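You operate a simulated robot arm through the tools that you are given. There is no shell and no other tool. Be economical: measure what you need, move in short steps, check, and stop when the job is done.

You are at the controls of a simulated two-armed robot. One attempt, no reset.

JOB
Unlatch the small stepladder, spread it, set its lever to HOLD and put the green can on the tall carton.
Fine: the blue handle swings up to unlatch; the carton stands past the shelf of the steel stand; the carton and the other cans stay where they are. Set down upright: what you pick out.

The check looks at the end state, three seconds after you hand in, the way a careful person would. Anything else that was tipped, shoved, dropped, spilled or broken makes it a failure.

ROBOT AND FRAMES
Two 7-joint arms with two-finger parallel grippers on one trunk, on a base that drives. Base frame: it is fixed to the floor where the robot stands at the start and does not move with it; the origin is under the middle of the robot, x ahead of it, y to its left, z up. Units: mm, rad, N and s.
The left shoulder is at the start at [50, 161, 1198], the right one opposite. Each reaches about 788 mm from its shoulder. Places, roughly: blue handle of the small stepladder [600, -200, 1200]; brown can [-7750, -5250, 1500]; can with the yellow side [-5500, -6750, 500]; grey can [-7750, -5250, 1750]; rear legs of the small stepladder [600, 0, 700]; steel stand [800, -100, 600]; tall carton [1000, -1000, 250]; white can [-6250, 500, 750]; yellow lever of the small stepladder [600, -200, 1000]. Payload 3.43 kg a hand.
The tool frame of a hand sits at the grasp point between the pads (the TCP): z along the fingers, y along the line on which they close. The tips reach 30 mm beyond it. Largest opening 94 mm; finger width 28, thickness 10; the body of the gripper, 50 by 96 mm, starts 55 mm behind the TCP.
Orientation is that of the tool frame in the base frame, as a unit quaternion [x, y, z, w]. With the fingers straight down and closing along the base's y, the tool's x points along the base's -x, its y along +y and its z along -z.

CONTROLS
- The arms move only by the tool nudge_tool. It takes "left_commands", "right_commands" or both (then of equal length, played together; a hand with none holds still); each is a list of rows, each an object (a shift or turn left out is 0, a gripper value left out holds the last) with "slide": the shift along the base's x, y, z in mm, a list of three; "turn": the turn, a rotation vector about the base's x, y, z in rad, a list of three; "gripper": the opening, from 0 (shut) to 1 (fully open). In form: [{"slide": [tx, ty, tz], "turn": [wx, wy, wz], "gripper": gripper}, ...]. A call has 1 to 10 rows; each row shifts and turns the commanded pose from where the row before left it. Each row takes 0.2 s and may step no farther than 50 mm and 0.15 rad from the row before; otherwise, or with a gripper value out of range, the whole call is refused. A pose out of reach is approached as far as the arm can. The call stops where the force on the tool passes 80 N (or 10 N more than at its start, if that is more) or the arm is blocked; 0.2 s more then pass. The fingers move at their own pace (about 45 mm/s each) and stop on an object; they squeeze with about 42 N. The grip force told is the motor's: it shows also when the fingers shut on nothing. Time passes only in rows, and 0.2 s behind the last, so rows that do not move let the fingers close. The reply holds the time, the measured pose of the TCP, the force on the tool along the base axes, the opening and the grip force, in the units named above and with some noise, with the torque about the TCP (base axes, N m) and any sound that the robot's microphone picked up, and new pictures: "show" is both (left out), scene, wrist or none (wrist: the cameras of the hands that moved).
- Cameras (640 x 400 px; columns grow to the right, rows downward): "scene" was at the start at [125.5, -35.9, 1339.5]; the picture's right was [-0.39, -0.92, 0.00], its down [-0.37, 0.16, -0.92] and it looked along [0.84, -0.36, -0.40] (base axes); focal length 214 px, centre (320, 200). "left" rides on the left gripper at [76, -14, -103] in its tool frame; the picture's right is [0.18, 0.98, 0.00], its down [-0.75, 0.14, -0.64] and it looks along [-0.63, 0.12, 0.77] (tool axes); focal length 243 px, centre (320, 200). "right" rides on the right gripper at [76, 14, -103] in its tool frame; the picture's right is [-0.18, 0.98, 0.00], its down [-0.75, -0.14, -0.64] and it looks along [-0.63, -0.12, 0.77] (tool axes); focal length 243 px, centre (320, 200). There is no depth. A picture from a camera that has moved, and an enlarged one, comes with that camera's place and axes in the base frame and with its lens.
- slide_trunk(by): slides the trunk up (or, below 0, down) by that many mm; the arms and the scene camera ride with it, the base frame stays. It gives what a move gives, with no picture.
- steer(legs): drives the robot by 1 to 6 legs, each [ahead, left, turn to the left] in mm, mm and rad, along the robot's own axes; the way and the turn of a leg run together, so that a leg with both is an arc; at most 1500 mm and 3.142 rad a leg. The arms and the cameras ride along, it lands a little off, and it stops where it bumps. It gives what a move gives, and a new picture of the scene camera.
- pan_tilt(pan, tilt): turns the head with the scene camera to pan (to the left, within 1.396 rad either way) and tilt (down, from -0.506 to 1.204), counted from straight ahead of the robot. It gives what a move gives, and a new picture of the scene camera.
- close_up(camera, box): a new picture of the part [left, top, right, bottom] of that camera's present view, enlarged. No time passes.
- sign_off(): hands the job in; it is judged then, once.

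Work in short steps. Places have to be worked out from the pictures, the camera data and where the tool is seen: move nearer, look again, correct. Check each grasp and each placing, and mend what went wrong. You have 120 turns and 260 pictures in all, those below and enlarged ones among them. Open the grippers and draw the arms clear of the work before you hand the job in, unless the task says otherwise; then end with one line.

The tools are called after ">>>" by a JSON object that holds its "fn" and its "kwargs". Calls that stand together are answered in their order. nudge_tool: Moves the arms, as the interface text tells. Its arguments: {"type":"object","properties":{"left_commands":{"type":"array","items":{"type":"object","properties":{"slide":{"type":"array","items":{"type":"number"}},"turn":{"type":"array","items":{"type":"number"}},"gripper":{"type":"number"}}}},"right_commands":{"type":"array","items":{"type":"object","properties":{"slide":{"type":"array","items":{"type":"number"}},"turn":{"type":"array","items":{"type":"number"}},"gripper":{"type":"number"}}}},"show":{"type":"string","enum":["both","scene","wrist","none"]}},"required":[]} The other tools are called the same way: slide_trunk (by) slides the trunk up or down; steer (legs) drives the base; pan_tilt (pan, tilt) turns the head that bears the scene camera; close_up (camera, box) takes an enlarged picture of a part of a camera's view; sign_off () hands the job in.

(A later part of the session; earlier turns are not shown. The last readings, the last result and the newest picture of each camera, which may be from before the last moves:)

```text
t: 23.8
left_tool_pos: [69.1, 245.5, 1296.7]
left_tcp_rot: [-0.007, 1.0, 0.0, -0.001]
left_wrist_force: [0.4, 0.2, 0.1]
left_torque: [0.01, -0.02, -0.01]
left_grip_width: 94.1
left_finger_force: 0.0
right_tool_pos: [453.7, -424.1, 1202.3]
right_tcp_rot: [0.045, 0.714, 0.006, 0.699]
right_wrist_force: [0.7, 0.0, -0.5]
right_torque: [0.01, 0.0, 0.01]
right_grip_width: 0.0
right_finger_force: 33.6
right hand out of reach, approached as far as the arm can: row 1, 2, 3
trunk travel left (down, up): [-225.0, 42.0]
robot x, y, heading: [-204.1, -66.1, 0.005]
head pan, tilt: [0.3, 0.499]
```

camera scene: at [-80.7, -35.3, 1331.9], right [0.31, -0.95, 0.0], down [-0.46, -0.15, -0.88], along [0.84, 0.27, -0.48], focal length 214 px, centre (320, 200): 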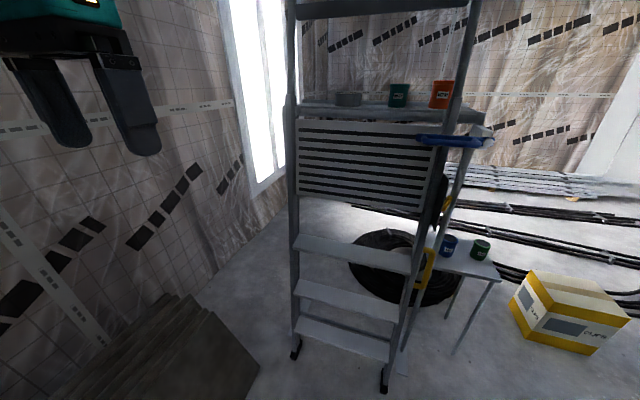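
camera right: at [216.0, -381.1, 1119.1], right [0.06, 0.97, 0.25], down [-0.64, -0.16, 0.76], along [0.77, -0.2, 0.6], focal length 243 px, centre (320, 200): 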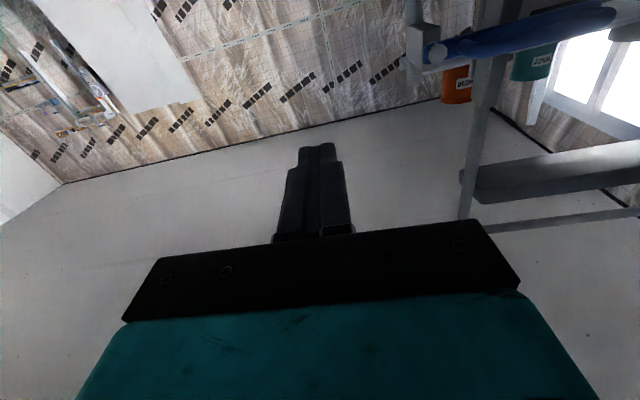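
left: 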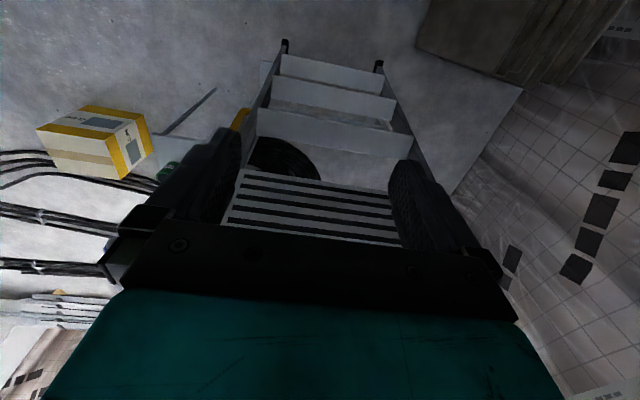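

The right arm is in a bad joint branch. I'll use the fresh left arm: shift the robot 220 mm right, and pitch the left hand forward with its fingers shut.

>>> {"fn": "steer", "kwargs": {"legs": [[40, -220, 0]]}}

>>> {"fn": "nudge_tool", "kwargs": {"left_commands": [{"slide": [20, -5, -5], "turn": [0, -0.15, 0], "gripper": 0}, {"slide": [20, -5, -5], "turn": [0, -0.15, 0]}, {"slide": [20, -5, -5], "turn": [0, -0.15, 0]}, {"slide": [20, -5, -5], "turn": [0, -0.15, 0]}, {"slide": [20, -5, -5], "turn": [0, -0.15, 0]}, {"slide": [20, -5, -10], "turn": [0, -0.15, 0]}, {"slide": [20, -5, -10], "turn": [0, -0.15, 0]}, {"slide": [20, -5, -10], "turn": [0, -0.15, 0]}, {"slide": [20, -5, -10], "turn": [0, -0.15, 0]}, {"slide": [20, -5, -10], "turn": [0, -0.15, 0]}], "show": "both"}}

```text
t: 26.4
left_tool_pos: [111.1, 25.2, 1297.9]
left_tcp_rot: [-0.004, 1.0, 0.0, -0.001]
left_wrist_force: [-1.0, -1.1, -0.6]
left_torque: [0.03, 0.01, 0.0]
left_grip_width: 94.3
left_finger_force: 0.1
right_tool_pos: [493.4, -645.1, 1203.2]
right_tcp_rot: [0.046, 0.713, 0.004, 0.699]
right_wrist_force: [0.2, -0.5, -0.2]
right_torque: [-0.01, 0.0, -0.03]
right_grip_width: 0.2
right_finger_force: 32.8
trunk travel left (down, up): [-225.0, 42.0]
robot x, y, heading: [-162.3, -283.4, 0.007]
head pan, tilt: [0.3, 0.499]
camera scene: at [-37.9, -254.8, 1331.8], right [0.3, -0.95, 0.0], down [-0.46, -0.14, -0.88], along [0.84, 0.26, -0.48], focal length 214 px, centre (320, 200)
```

scene: 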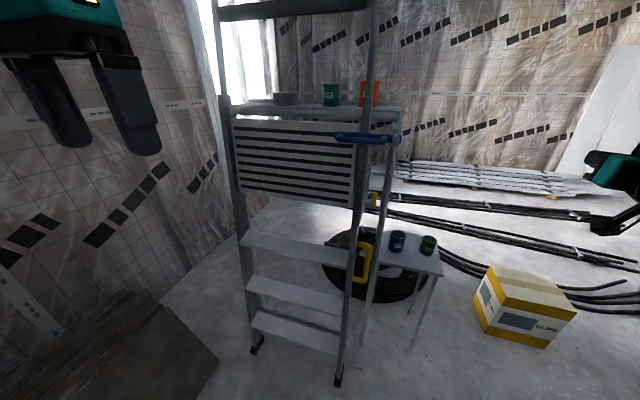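

```text
t: 28.6
left_tool_pos: [313.2, -24.5, 1222.1]
left_tcp_rot: [-0.003, 0.732, -0.003, 0.681]
left_wrist_force: [0.0, 0.9, 0.6]
left_torque: [0.0, 0.01, -0.02]
left_grip_width: 0.1
left_finger_force: 32.9
right_tool_pos: [493.4, -644.9, 1201.8]
right_tcp_rot: [0.047, 0.714, 0.004, 0.699]
right_wrist_force: [0.4, -0.4, -0.6]
right_torque: [-0.04, -0.01, 0.01]
right_grip_width: 0.3
right_finger_force: 33.2
trunk travel left (down, up): [-225.0, 42.0]
robot x, y, heading: [-163.2, -278.1, 0.003]
head pan, tilt: [0.3, 0.499]
camera scene: at [-37.2, -254.5, 1331.6], right [0.3, -0.95, 0.0], down [-0.46, -0.14, -0.88], along [0.84, 0.26, -0.48], focal length 214 px, centre (320, 200)
camera left: at [204.8, -39.7, 1153.5], right [-0.01, 0.98, -0.19], down [-0.59, 0.15, 0.8], along [0.81, 0.12, 0.57], focal length 243 px, centre (320, 200)
```

scene: 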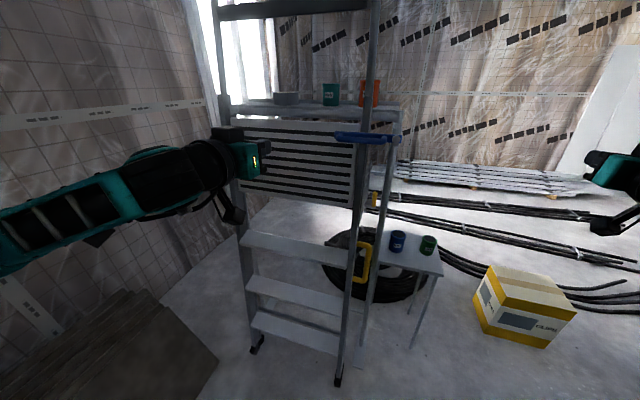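
left: 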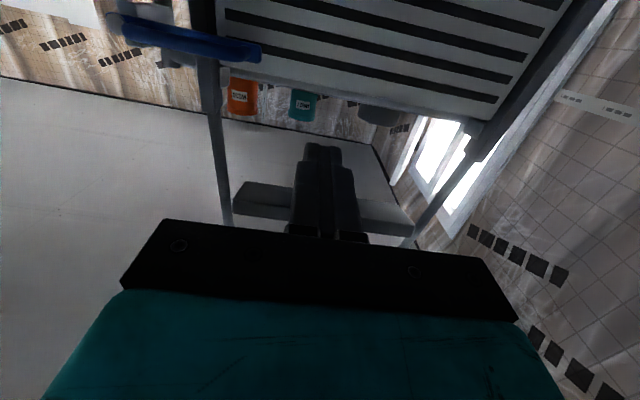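

The left hand points forward properly. I zoom on the handle from both cameras to fix its position.

>>> {"fn": "close_up", "kwargs": {"camera": "scene", "box": [310, 110, 420, 179]}}

>>> {"fn": "close_up", "kwargs": {"camera": "left", "box": [80, 0, 280, 125]}}

```text
5.80 times, centred on (365, 144) of scene
camera zoom: at [-37.2, -254.5, 1331.6], right [0.3, -0.95, 0.0], down [-0.46, -0.14, -0.88], along [0.84, 0.26, -0.48], focal length 1243 px, centre (59, 522)
```

zoom: 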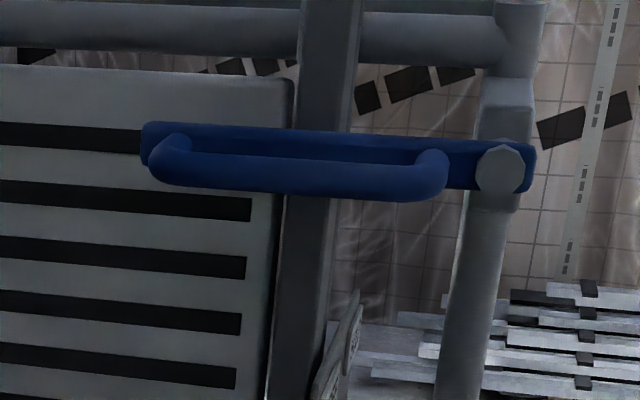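

```text
3.20 times, centred on (180, 62) of left
camera zoom: at [204.8, -39.7, 1153.5], right [-0.01, 0.98, -0.19], down [-0.59, 0.15, 0.8], along [0.81, 0.12, 0.57], focal length 776 px, centre (768, 640)
```

zoom: 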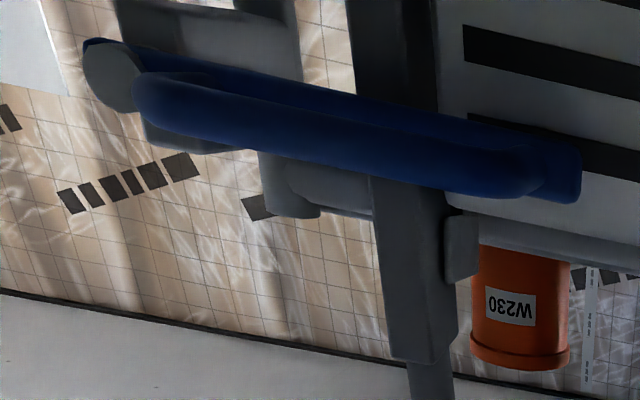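

Handle pivot at [563, -275, 1200]; its grip bar is at x≈560, z≈1198, free end near y=-115. I bring the closed fingers under it at y≈-155.

>>> {"fn": "nudge_tool", "kwargs": {"left_commands": [{"slide": [30, -35, -18], "turn": [0, -0.07, 0]}, {"slide": [35, -32, -18]}, {"slide": [35, -32, -18]}, {"slide": [35, -31, -18]}, {"slide": [30, 0, 0]}, {"slide": [30, 0, 0]}], "show": "both"}}

>>> {"fn": "close_up", "kwargs": {"camera": "scene", "box": [290, 100, 410, 175]}}

```text
refused: row 2 steps farther than a row can; nothing moved
```

```text
5.33 times, centred on (350, 138) of scene
camera zoom: at [-37.2, -254.5, 1331.6], right [0.3, -0.95, 0.0], down [-0.46, -0.14, -0.88], along [0.84, 0.26, -0.48], focal length 1144 px, centre (160, 533)
```

zoom: 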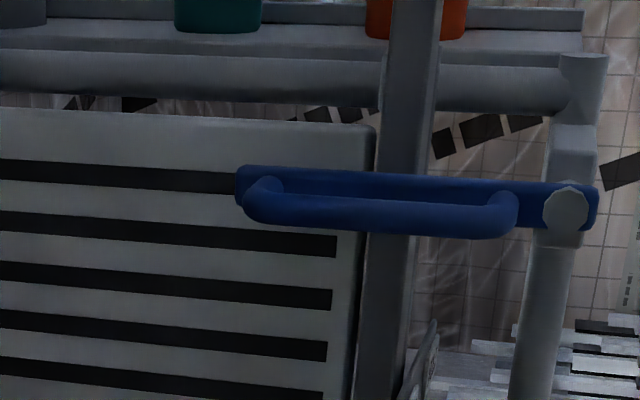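

A row was a hair too long; I repeat with shorter rows.

>>> {"fn": "nudge_tool", "kwargs": {"left_commands": [{"slide": [25, -30, -18], "turn": [0, -0.07, 0]}, {"slide": [30, -32, -18]}, {"slide": [30, -32, -18]}, {"slide": [30, -32, -18]}, {"slide": [40, -4, 0]}, {"slide": [40, 0, 0]}], "show": "both"}}

>>> {"fn": "close_up", "kwargs": {"camera": "scene", "box": [290, 100, 410, 175]}}

```text
t: 29.9
left_tool_pos: [402.5, -6.2, 1219.4]
left_tcp_rot: [-0.003, 0.734, -0.003, 0.679]
left_wrist_force: [0.6, 0.0, -0.2]
left_torque: [-0.02, -0.03, -0.03]
left_grip_width: 0.0
left_finger_force: 33.1
left hand out of reach, approached as far as the arm can: row 1, 2, 3, 4, 5, 6
right_tool_pos: [493.1, -645.1, 1202.6]
right_tcp_rot: [0.046, 0.714, 0.005, 0.699]
right_wrist_force: [0.6, 0.2, -0.6]
right_torque: [0.0, 0.0, -0.01]
right_grip_width: 0.0
right_finger_force: 32.8
trunk travel left (down, up): [-225.0, 42.0]
robot x, y, heading: [-165.6, -282.2, 0.011]
head pan, tilt: [0.3, 0.499]
camera scene: at [-37.4, -254.4, 1331.7], right [0.3, -0.95, 0.0], down [-0.46, -0.14, -0.88], along [0.84, 0.26, -0.48], focal length 214 px, centre (320, 200)
camera left: at [293.8, -21.8, 1152.2], right [-0.01, 0.98, -0.19], down [-0.58, 0.15, 0.8], along [0.81, 0.12, 0.57], focal length 243 px, centre (320, 200)
```

scene: 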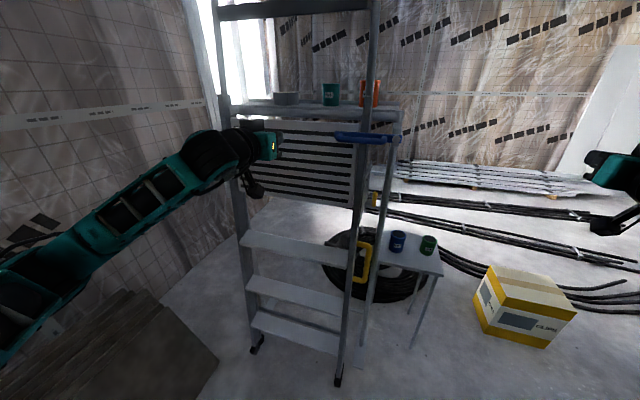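
left: 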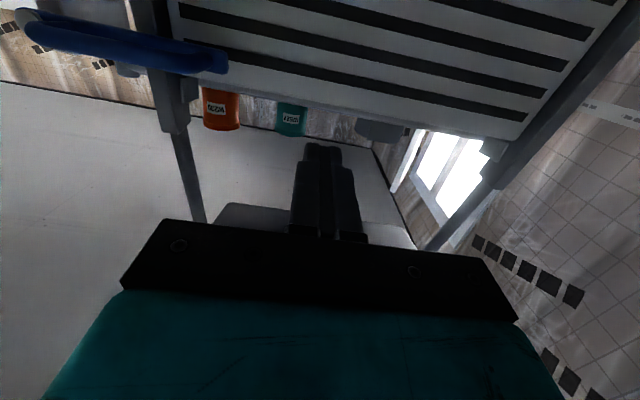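

```text
5.33 times, centred on (350, 138) of scene
camera zoom: at [-37.4, -254.4, 1331.7], right [0.3, -0.95, 0.0], down [-0.46, -0.14, -0.88], along [0.84, 0.26, -0.48], focal length 1144 px, centre (160, 533)
```

zoom: 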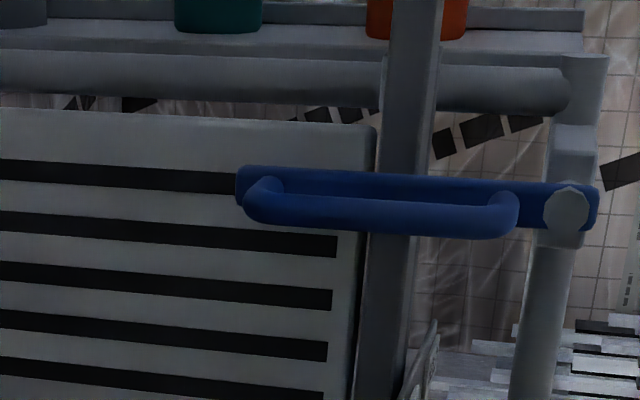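

Both arms can hold a forward pose only when the hand is outboard of the shoulder. So I pull the left hand back and drive right so the handle lies outboard (left) of the left shoulder.

>>> {"fn": "nudge_tool", "kwargs": {"left_commands": [{"slide": [-45, 0, 0]}, {"slide": [-45, 0, 0]}, {"slide": [-45, 0, 0]}], "show": "none"}}

>>> {"fn": "steer", "kwargs": {"legs": [[70, -330, -0.01]]}}

```text
t: 30.8
left_tool_pos: [287.0, -4.4, 1224.2]
left_tcp_rot: [-0.003, 0.733, -0.003, 0.68]
left_wrist_force: [-0.3, -0.1, -0.3]
left_torque: [0.03, 0.01, -0.01]
left_grip_width: 0.2
left_finger_force: 33.3
left hand out of reach, approached as far as the arm can: row 3
right_tool_pos: [492.1, -645.5, 1202.9]
right_tcp_rot: [0.047, 0.714, 0.005, 0.699]
right_wrist_force: [1.0, -0.5, 0.3]
right_torque: [-0.03, 0.01, 0.0]
right_grip_width: 0.2
right_finger_force: 33.6
trunk travel left (down, up): [-225.0, 42.0]
robot x, y, heading: [-163.2, -284.1, 0.006]
head pan, tilt: [0.3, 0.499]
```

```text
t: 34.3
left_tool_pos: [360.1, -348.1, 1224.6]
left_tcp_rot: [0.004, 0.733, -0.009, 0.68]
left_wrist_force: [0.8, 0.6, 0.6]
left_torque: [-0.02, -0.01, 0.0]
left_grip_width: 0.0
left_finger_force: 33.4
right_tool_pos: [553.6, -993.7, 1203.3]
right_tcp_rot: [0.054, 0.713, -0.002, 0.699]
right_wrist_force: [-0.1, -0.2, 0.4]
right_torque: [0.02, -0.04, 0.02]
right_grip_width: 0.0
right_finger_force: 32.8
trunk travel left (down, up): [-225.0, 42.0]
robot x, y, heading: [-97.1, -617.6, -0.011]
head pan, tilt: [0.3, 0.499]
camera scene: at [30.9, -593.9, 1331.8], right [0.28, -0.96, 0.0], down [-0.46, -0.14, -0.88], along [0.84, 0.25, -0.48], focal length 214 px, centre (320, 200)
```

scene: 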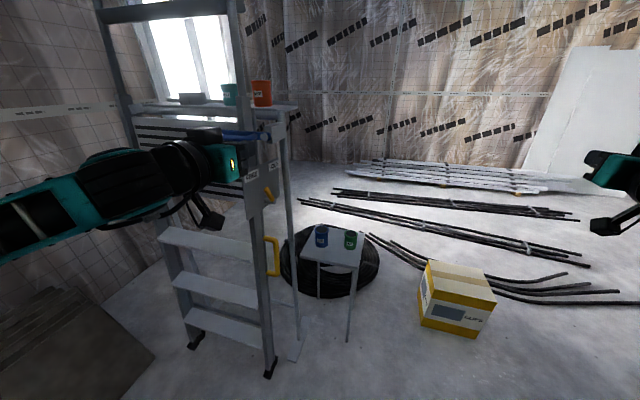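

Now I move the closed left hand toward a point in front of and below the handle.

>>> {"fn": "nudge_tool", "kwargs": {"left_commands": [{"slide": [18, 40, -15]}, {"slide": [18, 40, -15]}, {"slide": [18, 40, -15]}, {"slide": [18, 40, -15]}, {"slide": [10, 38, -15]}], "show": "both"}}

```text
t: 35.5
left_tool_pos: [444.2, -149.7, 1148.1]
left_tcp_rot: [0.004, 0.732, -0.01, 0.681]
left_wrist_force: [-0.6, -0.1, 0.5]
left_torque: [0.01, -0.03, 0.01]
left_grip_width: 0.2
left_finger_force: 33.5
right_tool_pos: [555.5, -992.4, 1202.5]
right_tcp_rot: [0.053, 0.713, -0.003, 0.699]
right_wrist_force: [0.7, 0.2, -0.2]
right_torque: [-0.03, 0.02, 0.01]
right_grip_width: 0.2
right_finger_force: 33.1
trunk travel left (down, up): [-225.0, 42.0]
robot x, y, heading: [-94.0, -618.9, -0.012]
head pan, tilt: [0.3, 0.499]
camera scene: at [30.8, -593.3, 1331.8], right [0.28, -0.96, 0.0], down [-0.46, -0.14, -0.88], along [0.84, 0.25, -0.48], focal length 214 px, centre (320, 200)
camera left: at [336.7, -163.9, 1079.6], right [0.0, 0.98, -0.19], down [-0.58, 0.16, 0.8], along [0.81, 0.11, 0.57], focal length 243 px, centre (320, 200)
```

scene: 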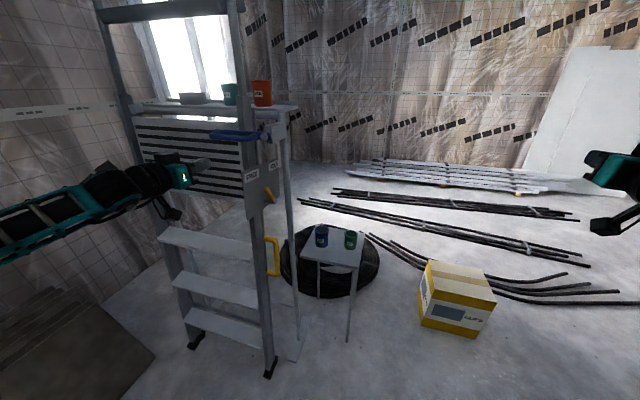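
left: 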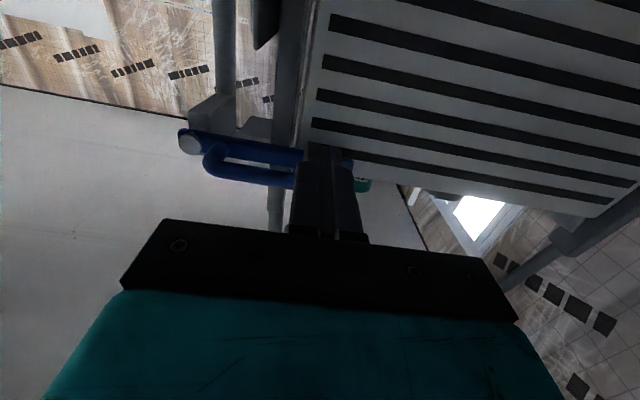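

Reached. I slide forward beneath the bar and then raise to touch.

>>> {"fn": "nudge_tool", "kwargs": {"left_commands": [{"slide": [45, 0, 0]}, {"slide": [45, 0, 0]}, {"slide": [3, 0, 12]}], "show": "both"}}

>>> {"fn": "close_up", "kwargs": {"camera": "scene", "box": [170, 90, 300, 171]}}

>>> {"fn": "close_up", "kwargs": {"camera": "left", "box": [160, 80, 400, 230]}}

```text
t: 36.3
left_tool_pos: [535.0, -150.5, 1158.6]
left_tcp_rot: [0.004, 0.733, -0.009, 0.68]
left_wrist_force: [-0.1, 0.3, 0.2]
left_torque: [0.01, -0.03, -0.02]
left_grip_width: 0.0
left_finger_force: 33.1
right_tool_pos: [553.9, -993.7, 1202.7]
right_tcp_rot: [0.052, 0.713, -0.002, 0.699]
right_wrist_force: [-0.1, 0.0, -0.2]
right_torque: [-0.01, 0.0, -0.03]
right_grip_width: 0.1
right_finger_force: 32.9
trunk travel left (down, up): [-225.0, 42.0]
robot x, y, heading: [-96.4, -618.7, -0.013]
head pan, tilt: [0.3, 0.499]
camera scene: at [30.7, -593.1, 1331.8], right [0.28, -0.96, 0.0], down [-0.46, -0.14, -0.88], along [0.84, 0.25, -0.48], focal length 214 px, centre (320, 200)
camera left: at [427.0, -164.1, 1091.1], right [0.0, 0.98, -0.19], down [-0.58, 0.16, 0.8], along [0.81, 0.11, 0.57], focal length 243 px, centre (320, 200)
```

scene: 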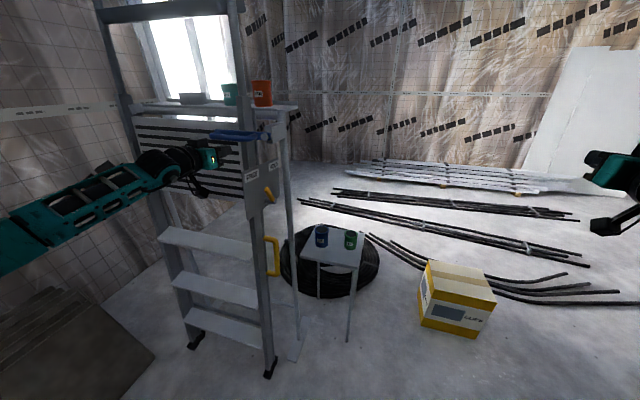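
left: 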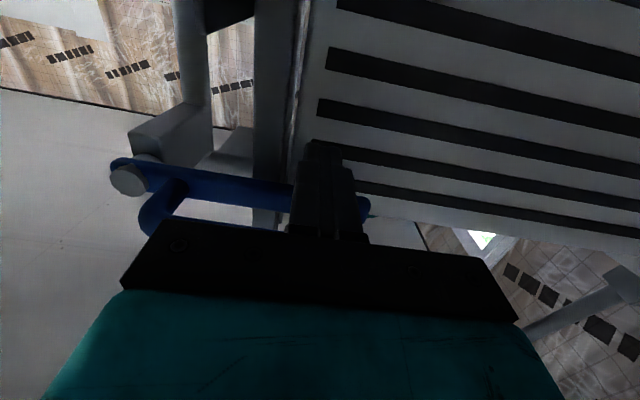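

```text
4.92 times, centred on (235, 130) of scene
camera zoom: at [30.7, -593.1, 1331.8], right [0.28, -0.96, 0.0], down [-0.46, -0.14, -0.88], along [0.84, 0.25, -0.48], focal length 1056 px, centre (738, 542)
```

zoom: 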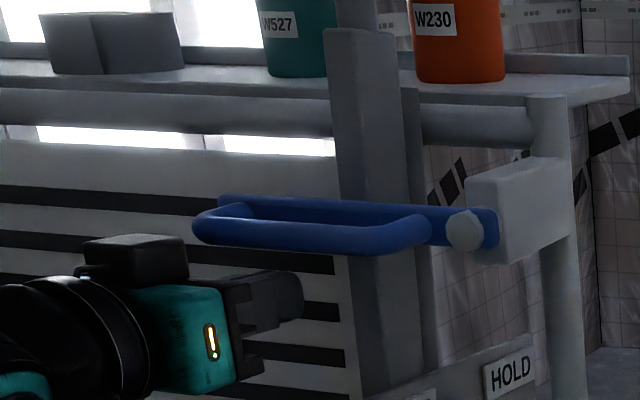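

```text
2.67 times, centred on (280, 155) of left
camera zoom: at [427.0, -164.1, 1091.1], right [0.0, 0.98, -0.19], down [-0.58, 0.16, 0.8], along [0.81, 0.11, 0.57], focal length 647 px, centre (427, 320)
```

zoom: 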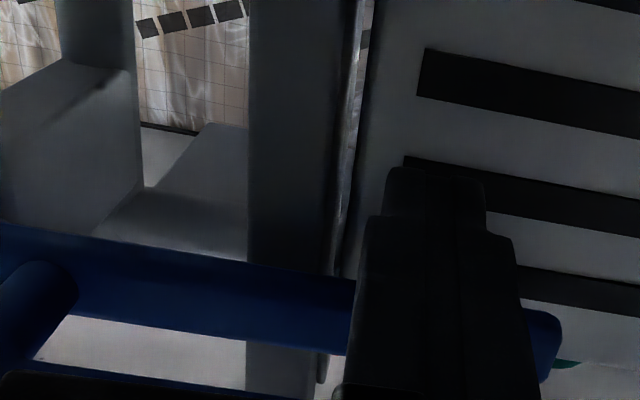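

Fingers are under the D-bar. I lift along the arc, first half.

>>> {"fn": "nudge_tool", "kwargs": {"left_commands": [{"slide": [0, 0, 15]}, {"slide": [0, 0, 15]}, {"slide": [0, -2, 20]}, {"slide": [0, -5, 18]}, {"slide": [0, -6, 18]}, {"slide": [0, -8, 15]}], "show": "both"}}

>>> {"fn": "close_up", "kwargs": {"camera": "scene", "box": [170, 70, 300, 151]}}

```text
t: 37.7
left_tool_pos: [534.4, -171.6, 1262.1]
left_tcp_rot: [0.004, 0.733, -0.009, 0.68]
left_wrist_force: [0.7, 0.4, -0.7]
left_torque: [0.01, 0.01, 0.01]
left_grip_width: 0.0
left_finger_force: 33.0
right_tool_pos: [554.7, -993.6, 1203.3]
right_tcp_rot: [0.052, 0.713, -0.001, 0.699]
right_wrist_force: [-0.2, 0.3, -0.5]
right_torque: [0.02, 0.0, 0.0]
right_grip_width: 0.3
right_finger_force: 33.3
trunk travel left (down, up): [-225.0, 42.0]
robot x, y, heading: [-96.2, -621.9, -0.011]
head pan, tilt: [0.3, 0.499]
camera scene: at [30.9, -593.8, 1331.8], right [0.28, -0.96, 0.0], down [-0.46, -0.14, -0.88], along [0.84, 0.25, -0.48], focal length 214 px, centre (320, 200)
camera left: at [427.0, -185.7, 1193.9], right [0.0, 0.98, -0.19], down [-0.58, 0.16, 0.8], along [0.81, 0.11, 0.57], focal length 243 px, centre (320, 200)
```

scene: 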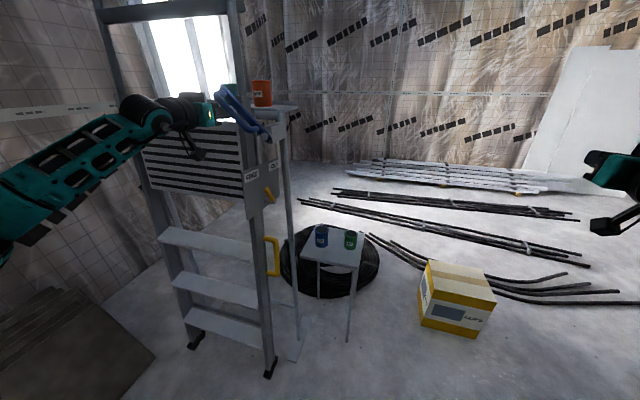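
left: 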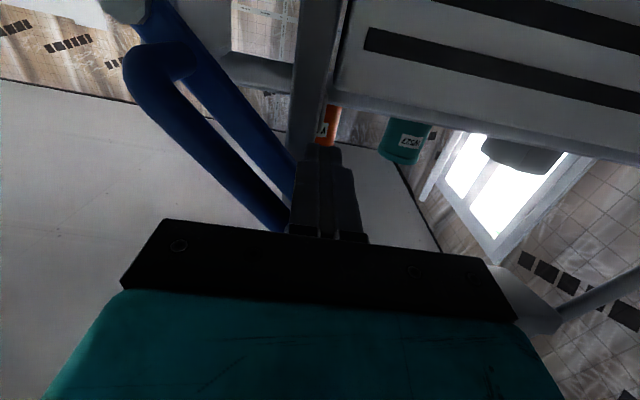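

```text
4.92 times, centred on (235, 110) of scene
camera zoom: at [30.9, -593.8, 1331.8], right [0.28, -0.96, 0.0], down [-0.46, -0.14, -0.88], along [0.84, 0.25, -0.48], focal length 1056 px, centre (738, 641)
```

zoom: 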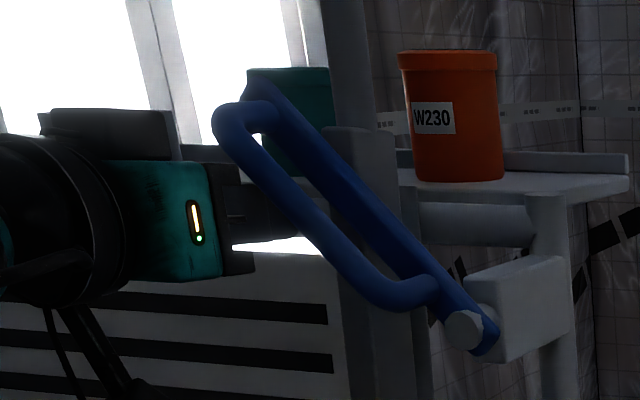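

It swings easily and is at about 45°. I continue past vertical.

>>> {"fn": "nudge_tool", "kwargs": {"left_commands": [{"slide": [0, -12, 16]}, {"slide": [0, -12, 15]}, {"slide": [0, -14, 10]}, {"slide": [0, -13, 7]}, {"slide": [0, -15, 6]}, {"slide": [0, -15, 4]}, {"slide": [0, -16, 2]}, {"slide": [0, -16, 0]}], "show": "scene"}}

>>> {"fn": "close_up", "kwargs": {"camera": "scene", "box": [170, 50, 330, 150]}}

```text
t: 39.5
left_tool_pos: [533.6, -252.9, 1319.5]
left_tcp_rot: [-0.015, 0.733, 0.004, 0.68]
left_wrist_force: [5.2, 60.6, 6.7]
left_torque: [0.74, -0.03, -0.19]
left_grip_width: 0.3
left_finger_force: 32.5
right_tool_pos: [556.0, -982.2, 1208.0]
right_tcp_rot: [0.049, 0.713, -0.004, 0.699]
right_wrist_force: [-0.5, -0.1, -0.1]
right_torque: [-0.03, -0.01, 0.02]
right_grip_width: 0.0
right_finger_force: 32.9
trunk travel left (down, up): [-225.0, 42.0]
robot x, y, heading: [-97.2, -620.2, -0.008]
head pan, tilt: [0.3, 0.499]
camera scene: at [30.9, -582.2, 1331.6], right [0.29, -0.96, 0.01], down [-0.46, -0.15, -0.88], along [0.84, 0.25, -0.48], focal length 214 px, centre (320, 200)
```

scene: 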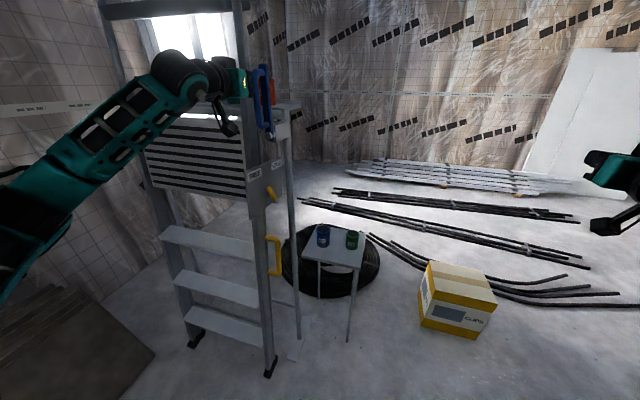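

```text
4.00 times, centred on (250, 100) of scene
camera zoom: at [30.9, -582.2, 1331.6], right [0.29, -0.96, 0.01], down [-0.46, -0.15, -0.88], along [0.84, 0.25, -0.48], focal length 858 px, centre (600, 600)
```

zoom: 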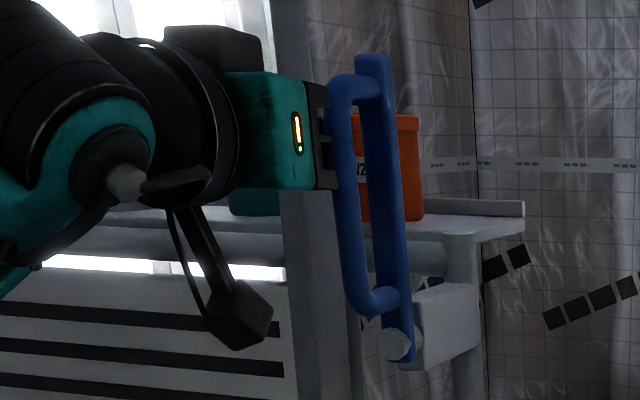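

The handle is vertical against its stop (60 N). I ease off and see whether it stays up.

>>> {"fn": "nudge_tool", "kwargs": {"left_commands": [{"slide": [0, 15, 0]}, {"slide": [0, 15, 0]}, {"slide": [0, 15, 0]}, {"slide": [0, 15, 0]}, {"slide": [-20, 15, 0]}], "show": "scene"}}

>>> {"fn": "close_up", "kwargs": {"camera": "scene", "box": [170, 50, 330, 150]}}

```text
t: 40.7
left_tool_pos: [513.2, -211.6, 1321.7]
left_tcp_rot: [0.004, 0.732, -0.009, 0.681]
left_wrist_force: [0.2, 0.9, -0.4]
left_torque: [0.03, -0.05, 0.0]
left_grip_width: 0.0
left_finger_force: 33.5
right_tool_pos: [553.8, -991.9, 1203.3]
right_tcp_rot: [0.053, 0.713, -0.003, 0.699]
right_wrist_force: [0.3, -0.7, 0.7]
right_torque: [0.03, -0.01, 0.02]
right_grip_width: 0.1
right_finger_force: 33.1
trunk travel left (down, up): [-225.0, 42.0]
robot x, y, heading: [-97.8, -617.5, -0.012]
head pan, tilt: [0.3, 0.499]
camera scene: at [30.3, -593.5, 1331.9], right [0.28, -0.96, 0.0], down [-0.46, -0.14, -0.88], along [0.84, 0.25, -0.48], focal length 214 px, centre (320, 200)
```

scene: 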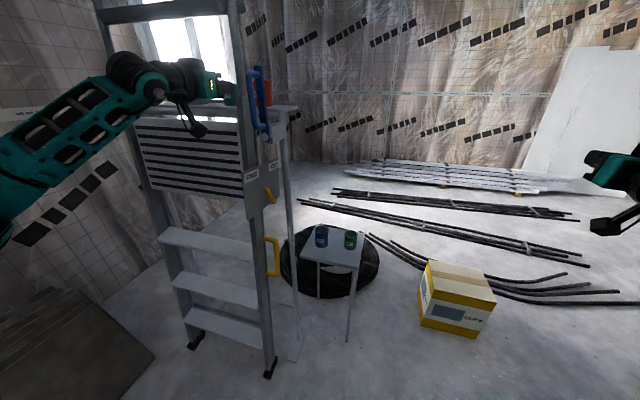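

```text
4.00 times, centred on (250, 100) of scene
camera zoom: at [30.3, -593.5, 1331.9], right [0.28, -0.96, 0.0], down [-0.46, -0.14, -0.88], along [0.84, 0.25, -0.48], focal length 858 px, centre (600, 600)
```

zoom: 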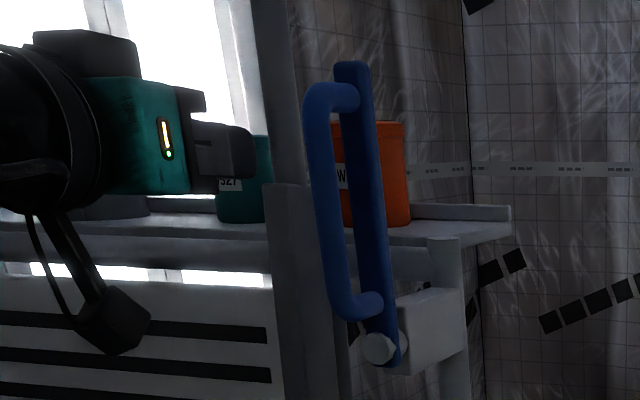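

The handle stays up. Next, the spread: the loop sits on the rear leg near [610, -240, 715]. I draw the hand back and lower the trunk to get at it.

>>> {"fn": "nudge_tool", "kwargs": {"left_commands": [{"slide": [-30, -10, -20]}, {"slide": [-30, -10, -20]}, {"slide": [-20, -10, -20]}], "show": "none"}}

>>> {"fn": "slide_trunk", "kwargs": {"by": -225}}

>>> {"fn": "nudge_tool", "kwargs": {"left_commands": [{"slide": [0, 0, -45]}, {"slide": [0, 0, -45]}, {"slide": [0, 0, -45]}, {"slide": [0, 0, -45]}, {"slide": [0, 0, -45]}], "show": "both"}}

```text
t: 41.5
left_tool_pos: [435.6, -241.4, 1263.7]
left_tcp_rot: [0.004, 0.733, -0.009, 0.68]
left_wrist_force: [-0.5, -0.2, -0.4]
left_torque: [-0.03, 0.0, 0.0]
left_grip_width: 0.1
left_finger_force: 33.2
right_tool_pos: [554.4, -993.5, 1203.6]
right_tcp_rot: [0.053, 0.713, -0.003, 0.7]
right_wrist_force: [-0.1, 0.3, 0.3]
right_torque: [0.02, -0.02, 0.05]
right_grip_width: 0.1
right_finger_force: 32.8
trunk travel left (down, up): [-225.0, 42.0]
robot x, y, heading: [-94.2, -616.9, -0.011]
head pan, tilt: [0.3, 0.499]
```

```text
t: 43.9
left_tool_pos: [436.4, -239.7, 1037.7]
left_tcp_rot: [0.004, 0.733, -0.009, 0.68]
left_wrist_force: [0.4, -0.6, -0.2]
left_torque: [-0.01, -0.01, 0.02]
left_grip_width: 0.0
left_finger_force: 32.4
right_tool_pos: [553.6, -993.8, 978.5]
right_tcp_rot: [0.053, 0.713, -0.001, 0.699]
right_wrist_force: [0.9, 0.3, 0.4]
right_torque: [0.03, 0.01, 0.02]
right_grip_width: 0.0
right_finger_force: 33.0
trunk travel left (down, up): [0.0, 267.0]
robot x, y, heading: [-94.3, -621.5, -0.006]
head pan, tilt: [0.3, 0.499]
```

```text
t: 45.1
left_tool_pos: [436.3, -240.5, 811.9]
left_tcp_rot: [0.005, 0.733, -0.009, 0.68]
left_wrist_force: [-0.2, 0.1, 0.1]
left_torque: [0.01, 0.01, 0.01]
left_grip_width: 0.0
left_finger_force: 32.5
right_tool_pos: [554.8, -993.2, 977.8]
right_tcp_rot: [0.051, 0.713, -0.001, 0.7]
right_wrist_force: [0.8, 0.7, -0.4]
right_torque: [-0.02, 0.01, 0.0]
right_grip_width: 0.0
right_finger_force: 33.1
trunk travel left (down, up): [0.0, 267.0]
robot x, y, heading: [-98.2, -617.4, -0.012]
head pan, tilt: [0.3, 0.499]
camera scene: at [30.8, -593.7, 1106.9], right [0.28, -0.96, 0.0], down [-0.46, -0.14, -0.88], along [0.84, 0.25, -0.48], focal length 214 px, centre (320, 200)
camera left: at [328.5, -254.5, 743.5], right [0.0, 0.98, -0.19], down [-0.58, 0.16, 0.8], along [0.81, 0.11, 0.57], focal length 243 px, centre (320, 200)
```

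scene: 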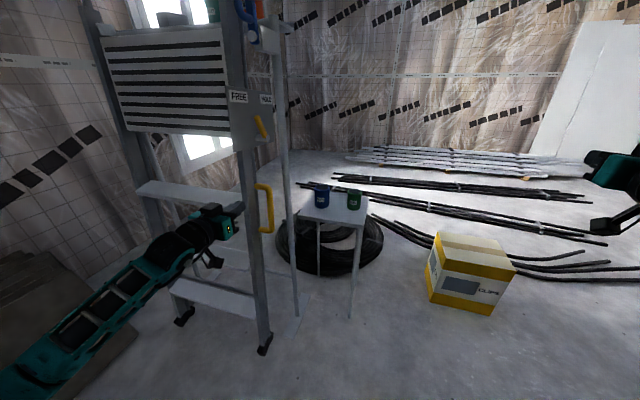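
left: 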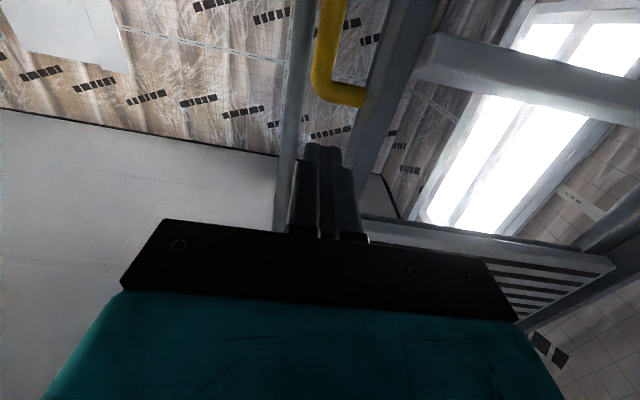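

Loop bar is at about [600, -246, 650–795]. I go level with it and push its front gently toward +x to learn which way the legs move.

>>> {"fn": "nudge_tool", "kwargs": {"left_commands": [{"slide": [0, -3, -45]}, {"slide": [0, -3, -45]}, {"slide": [45, 0, 0]}, {"slide": [40, 0, 0]}], "show": "both"}}

>>> {"fn": "close_up", "kwargs": {"camera": "scene", "box": [200, 160, 320, 235]}}

>>> {"fn": "close_up", "kwargs": {"camera": "scene", "box": [190, 0, 320, 81]}}

```text
t: 46.1
left_tool_pos: [518.5, -245.1, 720.5]
left_tcp_rot: [0.005, 0.732, -0.009, 0.681]
left_wrist_force: [-0.4, -0.4, 0.4]
left_torque: [-0.02, 0.0, -0.01]
left_grip_width: 0.0
left_finger_force: 32.8
right_tool_pos: [555.1, -993.6, 979.4]
right_tcp_rot: [0.052, 0.713, -0.001, 0.699]
right_wrist_force: [0.0, 0.6, 0.0]
right_torque: [0.0, 0.02, 0.01]
right_grip_width: 0.0
right_finger_force: 32.7
trunk travel left (down, up): [0.0, 267.0]
robot x, y, heading: [-97.2, -619.6, -0.012]
head pan, tilt: [0.3, 0.499]
camera scene: at [30.8, -593.7, 1106.8], right [0.28, -0.96, 0.0], down [-0.46, -0.14, -0.88], along [0.84, 0.25, -0.48], focal length 214 px, centre (320, 200)
camera left: at [410.4, -259.8, 651.8], right [0.0, 0.98, -0.19], down [-0.58, 0.16, 0.8], along [0.81, 0.11, 0.57], focal length 243 px, centre (320, 200)
```

scene: 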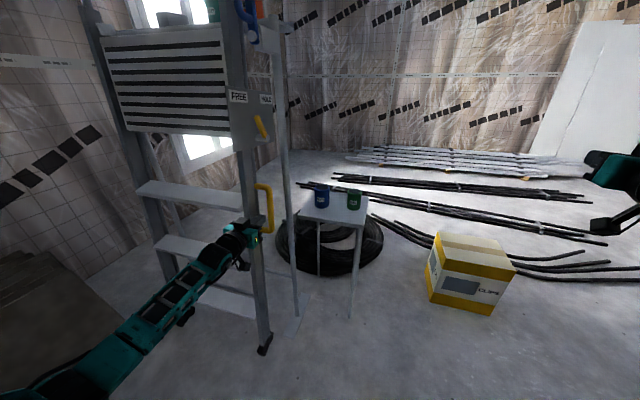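
left: 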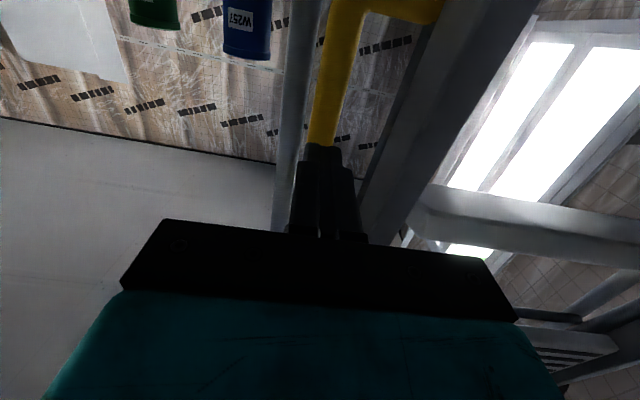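

```text
5.33 times, centred on (260, 198) of scene
camera zoom: at [30.8, -593.7, 1106.8], right [0.28, -0.96, 0.0], down [-0.46, -0.14, -0.88], along [0.84, 0.25, -0.48], focal length 1144 px, centre (640, 213)
```

zoom: 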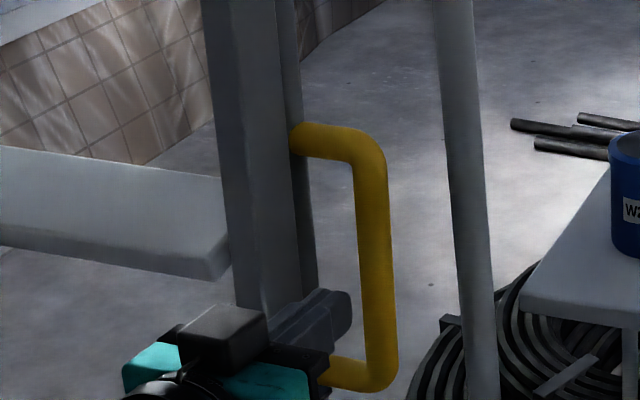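

```text
4.92 times, centred on (255, 40) of scene
camera zoom: at [30.8, -593.7, 1106.8], right [0.28, -0.96, 0.0], down [-0.46, -0.14, -0.88], along [0.84, 0.25, -0.48], focal length 1056 px, centre (640, 985)
```

zoom: 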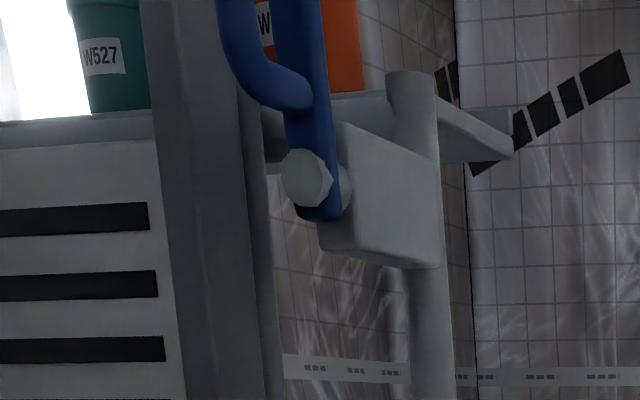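

The fingertip is lined up with the loop bar, about 40 mm short. I advance in small steps watching for contact.

>>> {"fn": "nudge_tool", "kwargs": {"left_commands": [{"slide": [20, 0, 10]}, {"slide": [15, 0, 10]}, {"slide": [10, 0, 0]}, {"slide": [10, 0, 0]}, {"slide": [10, 0, 0]}], "show": "both"}}

>>> {"fn": "close_up", "kwargs": {"camera": "scene", "box": [200, 160, 320, 235]}}

```text
t: 47.0
left_tool_pos: [560.5, -245.6, 741.2]
left_tcp_rot: [0.005, 0.733, -0.01, 0.68]
left_wrist_force: [-38.3, -4.1, 11.5]
left_torque: [-0.14, 0.28, -0.06]
left_grip_width: 0.0
left_finger_force: 32.9
right_tool_pos: [551.5, -991.1, 981.6]
right_tcp_rot: [0.051, 0.712, 0.001, 0.7]
right_wrist_force: [-0.3, 0.6, 0.1]
right_torque: [0.0, 0.02, 0.02]
right_grip_width: 0.0
right_finger_force: 32.9
trunk travel left (down, up): [0.0, 267.0]
robot x, y, heading: [-99.9, -617.1, -0.009]
head pan, tilt: [0.3, 0.499]
stopped in row 4 (left hand): the force on the tool passed its limit at 98 N (the readings are from after the stop); the commanded pose is now the measured one
camera scene: at [25.4, -594.2, 1107.6], right [0.29, -0.96, 0.0], down [-0.45, -0.14, -0.88], along [0.84, 0.25, -0.47], focal length 214 px, centre (320, 200)
camera left: at [452.1, -259.6, 673.2], right [0.01, 0.98, -0.19], down [-0.58, 0.16, 0.8], along [0.81, 0.11, 0.57], focal length 243 px, centre (320, 200)
```

scene: 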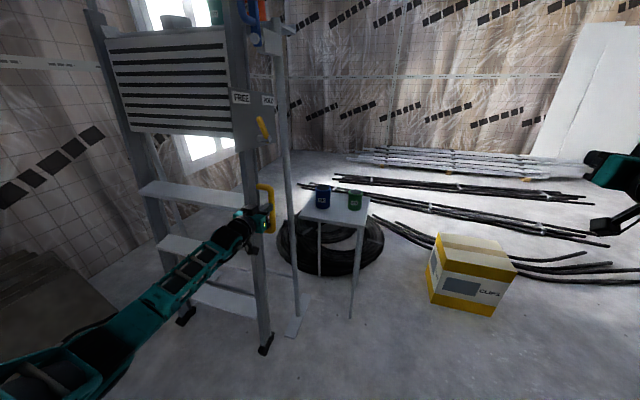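
left: 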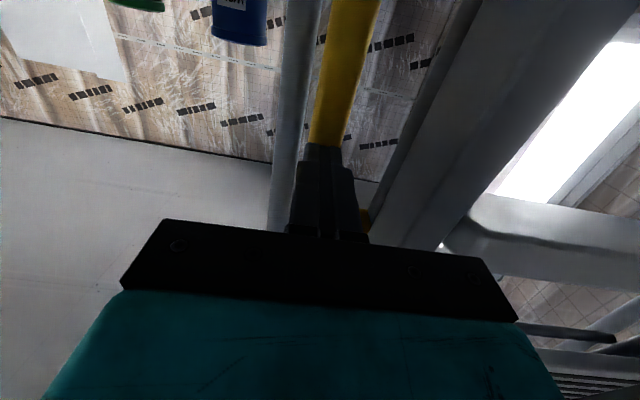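

```text
5.33 times, centred on (260, 198) of scene
camera zoom: at [25.4, -594.2, 1107.6], right [0.29, -0.96, 0.0], down [-0.45, -0.14, -0.88], along [0.84, 0.25, -0.47], focal length 1144 px, centre (640, 213)
```

zoom: 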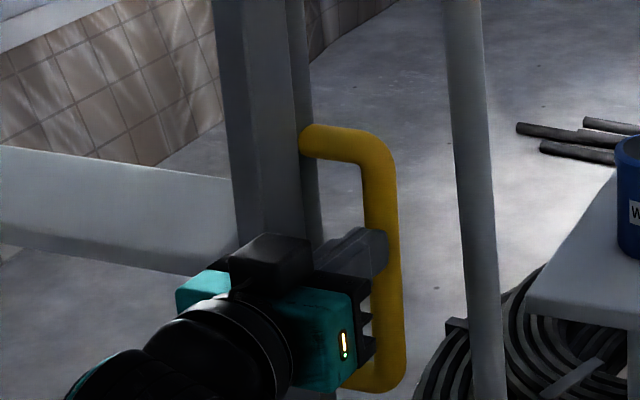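

Pushing backward is solid: the rear leg bears on the stand side, so the front must come toward me. I back off and reposition to pinch the front right stile (y≈-185) between treads, at z≈640.

>>> {"fn": "nudge_tool", "kwargs": {"left_commands": [{"slide": [-40, 0, -5]}, {"slide": [-40, 0, -10]}, {"slide": [-20, 15, -25], "gripper": 1}, {"slide": [0, 20, -25]}, {"slide": [0, 23, -25]}, {"slide": [0, 0, 0]}], "show": "both"}}

>>> {"fn": "close_up", "kwargs": {"camera": "scene", "box": [160, 160, 320, 260]}}

```text
t: 48.4
left_tool_pos: [465.2, -188.1, 644.7]
left_tcp_rot: [0.004, 0.737, -0.01, 0.676]
left_wrist_force: [0.3, 0.4, -0.1]
left_torque: [0.02, -0.02, -0.01]
left_grip_width: 86.5
left_finger_force: 0.1
right_tool_pos: [554.8, -991.8, 978.8]
right_tcp_rot: [0.051, 0.713, -0.001, 0.699]
right_wrist_force: [0.4, -0.8, -0.8]
right_torque: [0.01, 0.0, 0.01]
right_grip_width: 0.2
right_finger_force: 33.1
trunk travel left (down, up): [0.0, 267.0]
robot x, y, heading: [-98.3, -619.4, -0.004]
head pan, tilt: [0.3, 0.499]
camera scene: at [29.5, -593.3, 1106.8], right [0.29, -0.96, 0.0], down [-0.46, -0.14, -0.88], along [0.84, 0.25, -0.48], focal length 214 px, centre (320, 200)
camera left: at [355.4, -202.1, 577.1], right [0.0, 0.98, -0.19], down [-0.57, 0.16, 0.8], along [0.82, 0.11, 0.56], focal length 243 px, centre (320, 200)
```

scene: 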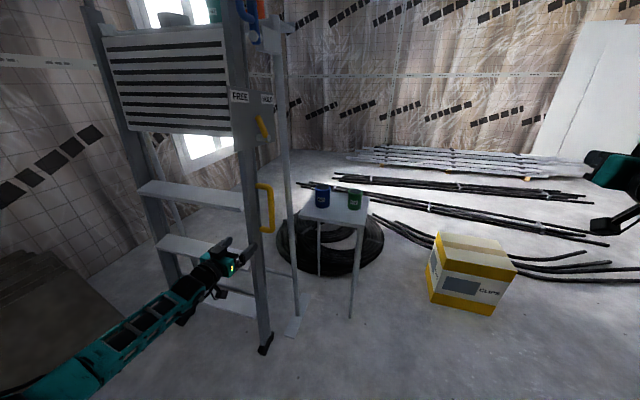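
left: 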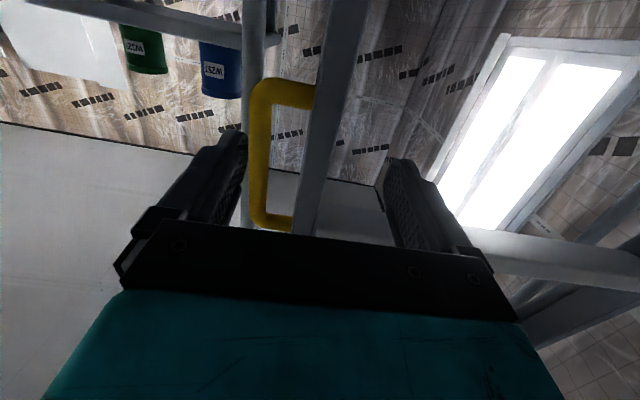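

```text
4.00 times, centred on (240, 210) of scene
camera zoom: at [29.5, -593.3, 1106.8], right [0.29, -0.96, 0.0], down [-0.46, -0.14, -0.88], along [0.84, 0.25, -0.48], focal length 858 px, centre (640, 160)
```

zoom: 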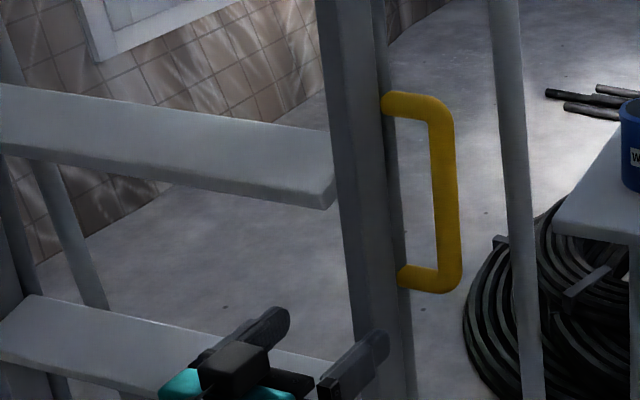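

The stile is well centred between the open fingers. I advance and close on it.

>>> {"fn": "nudge_tool", "kwargs": {"left_commands": [{"slide": [40, 0, 0]}, {"slide": [33, 2, 0]}, {"gripper": 0.2}, {"gripper": 0}, {}, {}], "show": "both"}}

>>> {"fn": "close_up", "kwargs": {"camera": "scene", "box": [160, 160, 320, 260]}}

```text
t: 49.8
left_tool_pos: [537.0, -186.3, 644.7]
left_tcp_rot: [0.005, 0.737, -0.01, 0.676]
left_wrist_force: [0.6, 1.9, 0.9]
left_torque: [0.22, 0.08, 0.11]
left_grip_width: 26.7
left_finger_force: 19.2
right_tool_pos: [553.8, -991.2, 978.1]
right_tcp_rot: [0.05, 0.713, 0.0, 0.699]
right_wrist_force: [-0.2, -0.2, 0.1]
right_torque: [-0.02, 0.0, -0.01]
right_grip_width: 0.0
right_finger_force: 32.8
trunk travel left (down, up): [0.0, 267.0]
robot x, y, heading: [-99.5, -618.5, -0.002]
head pan, tilt: [0.3, 0.499]
camera scene: at [29.6, -593.3, 1106.8], right [0.29, -0.96, 0.0], down [-0.46, -0.14, -0.88], along [0.84, 0.25, -0.48], focal length 214 px, centre (320, 200)
camera left: at [428.3, -200.7, 577.3], right [0.0, 0.98, -0.19], down [-0.57, 0.16, 0.8], along [0.82, 0.11, 0.56], focal length 243 px, centre (320, 200)
```

scene: 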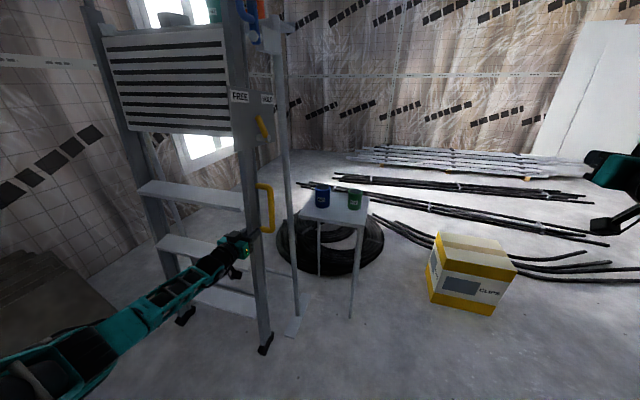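
left: 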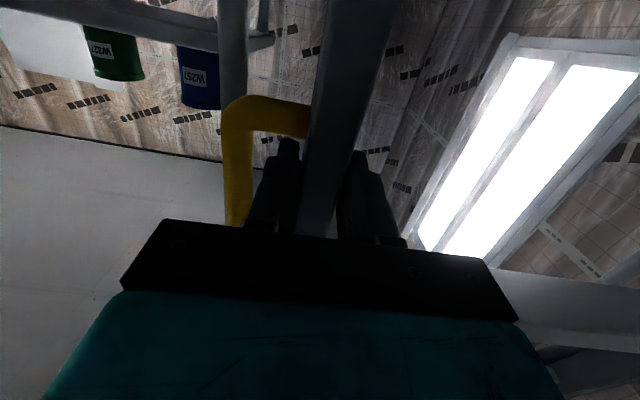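

```text
4.00 times, centred on (240, 210) of scene
camera zoom: at [29.6, -593.3, 1106.8], right [0.29, -0.96, 0.0], down [-0.46, -0.14, -0.88], along [0.84, 0.25, -0.48], focal length 858 px, centre (640, 160)
```

zoom: 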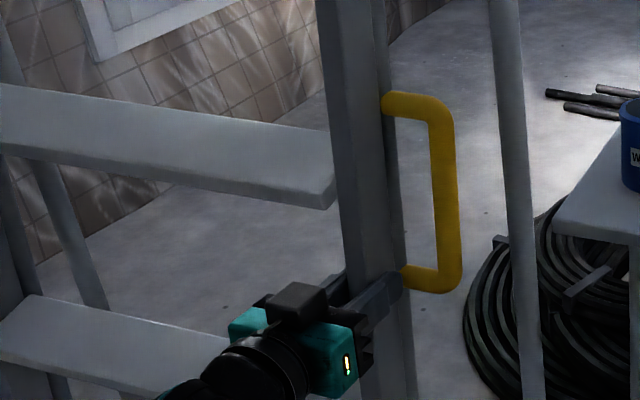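

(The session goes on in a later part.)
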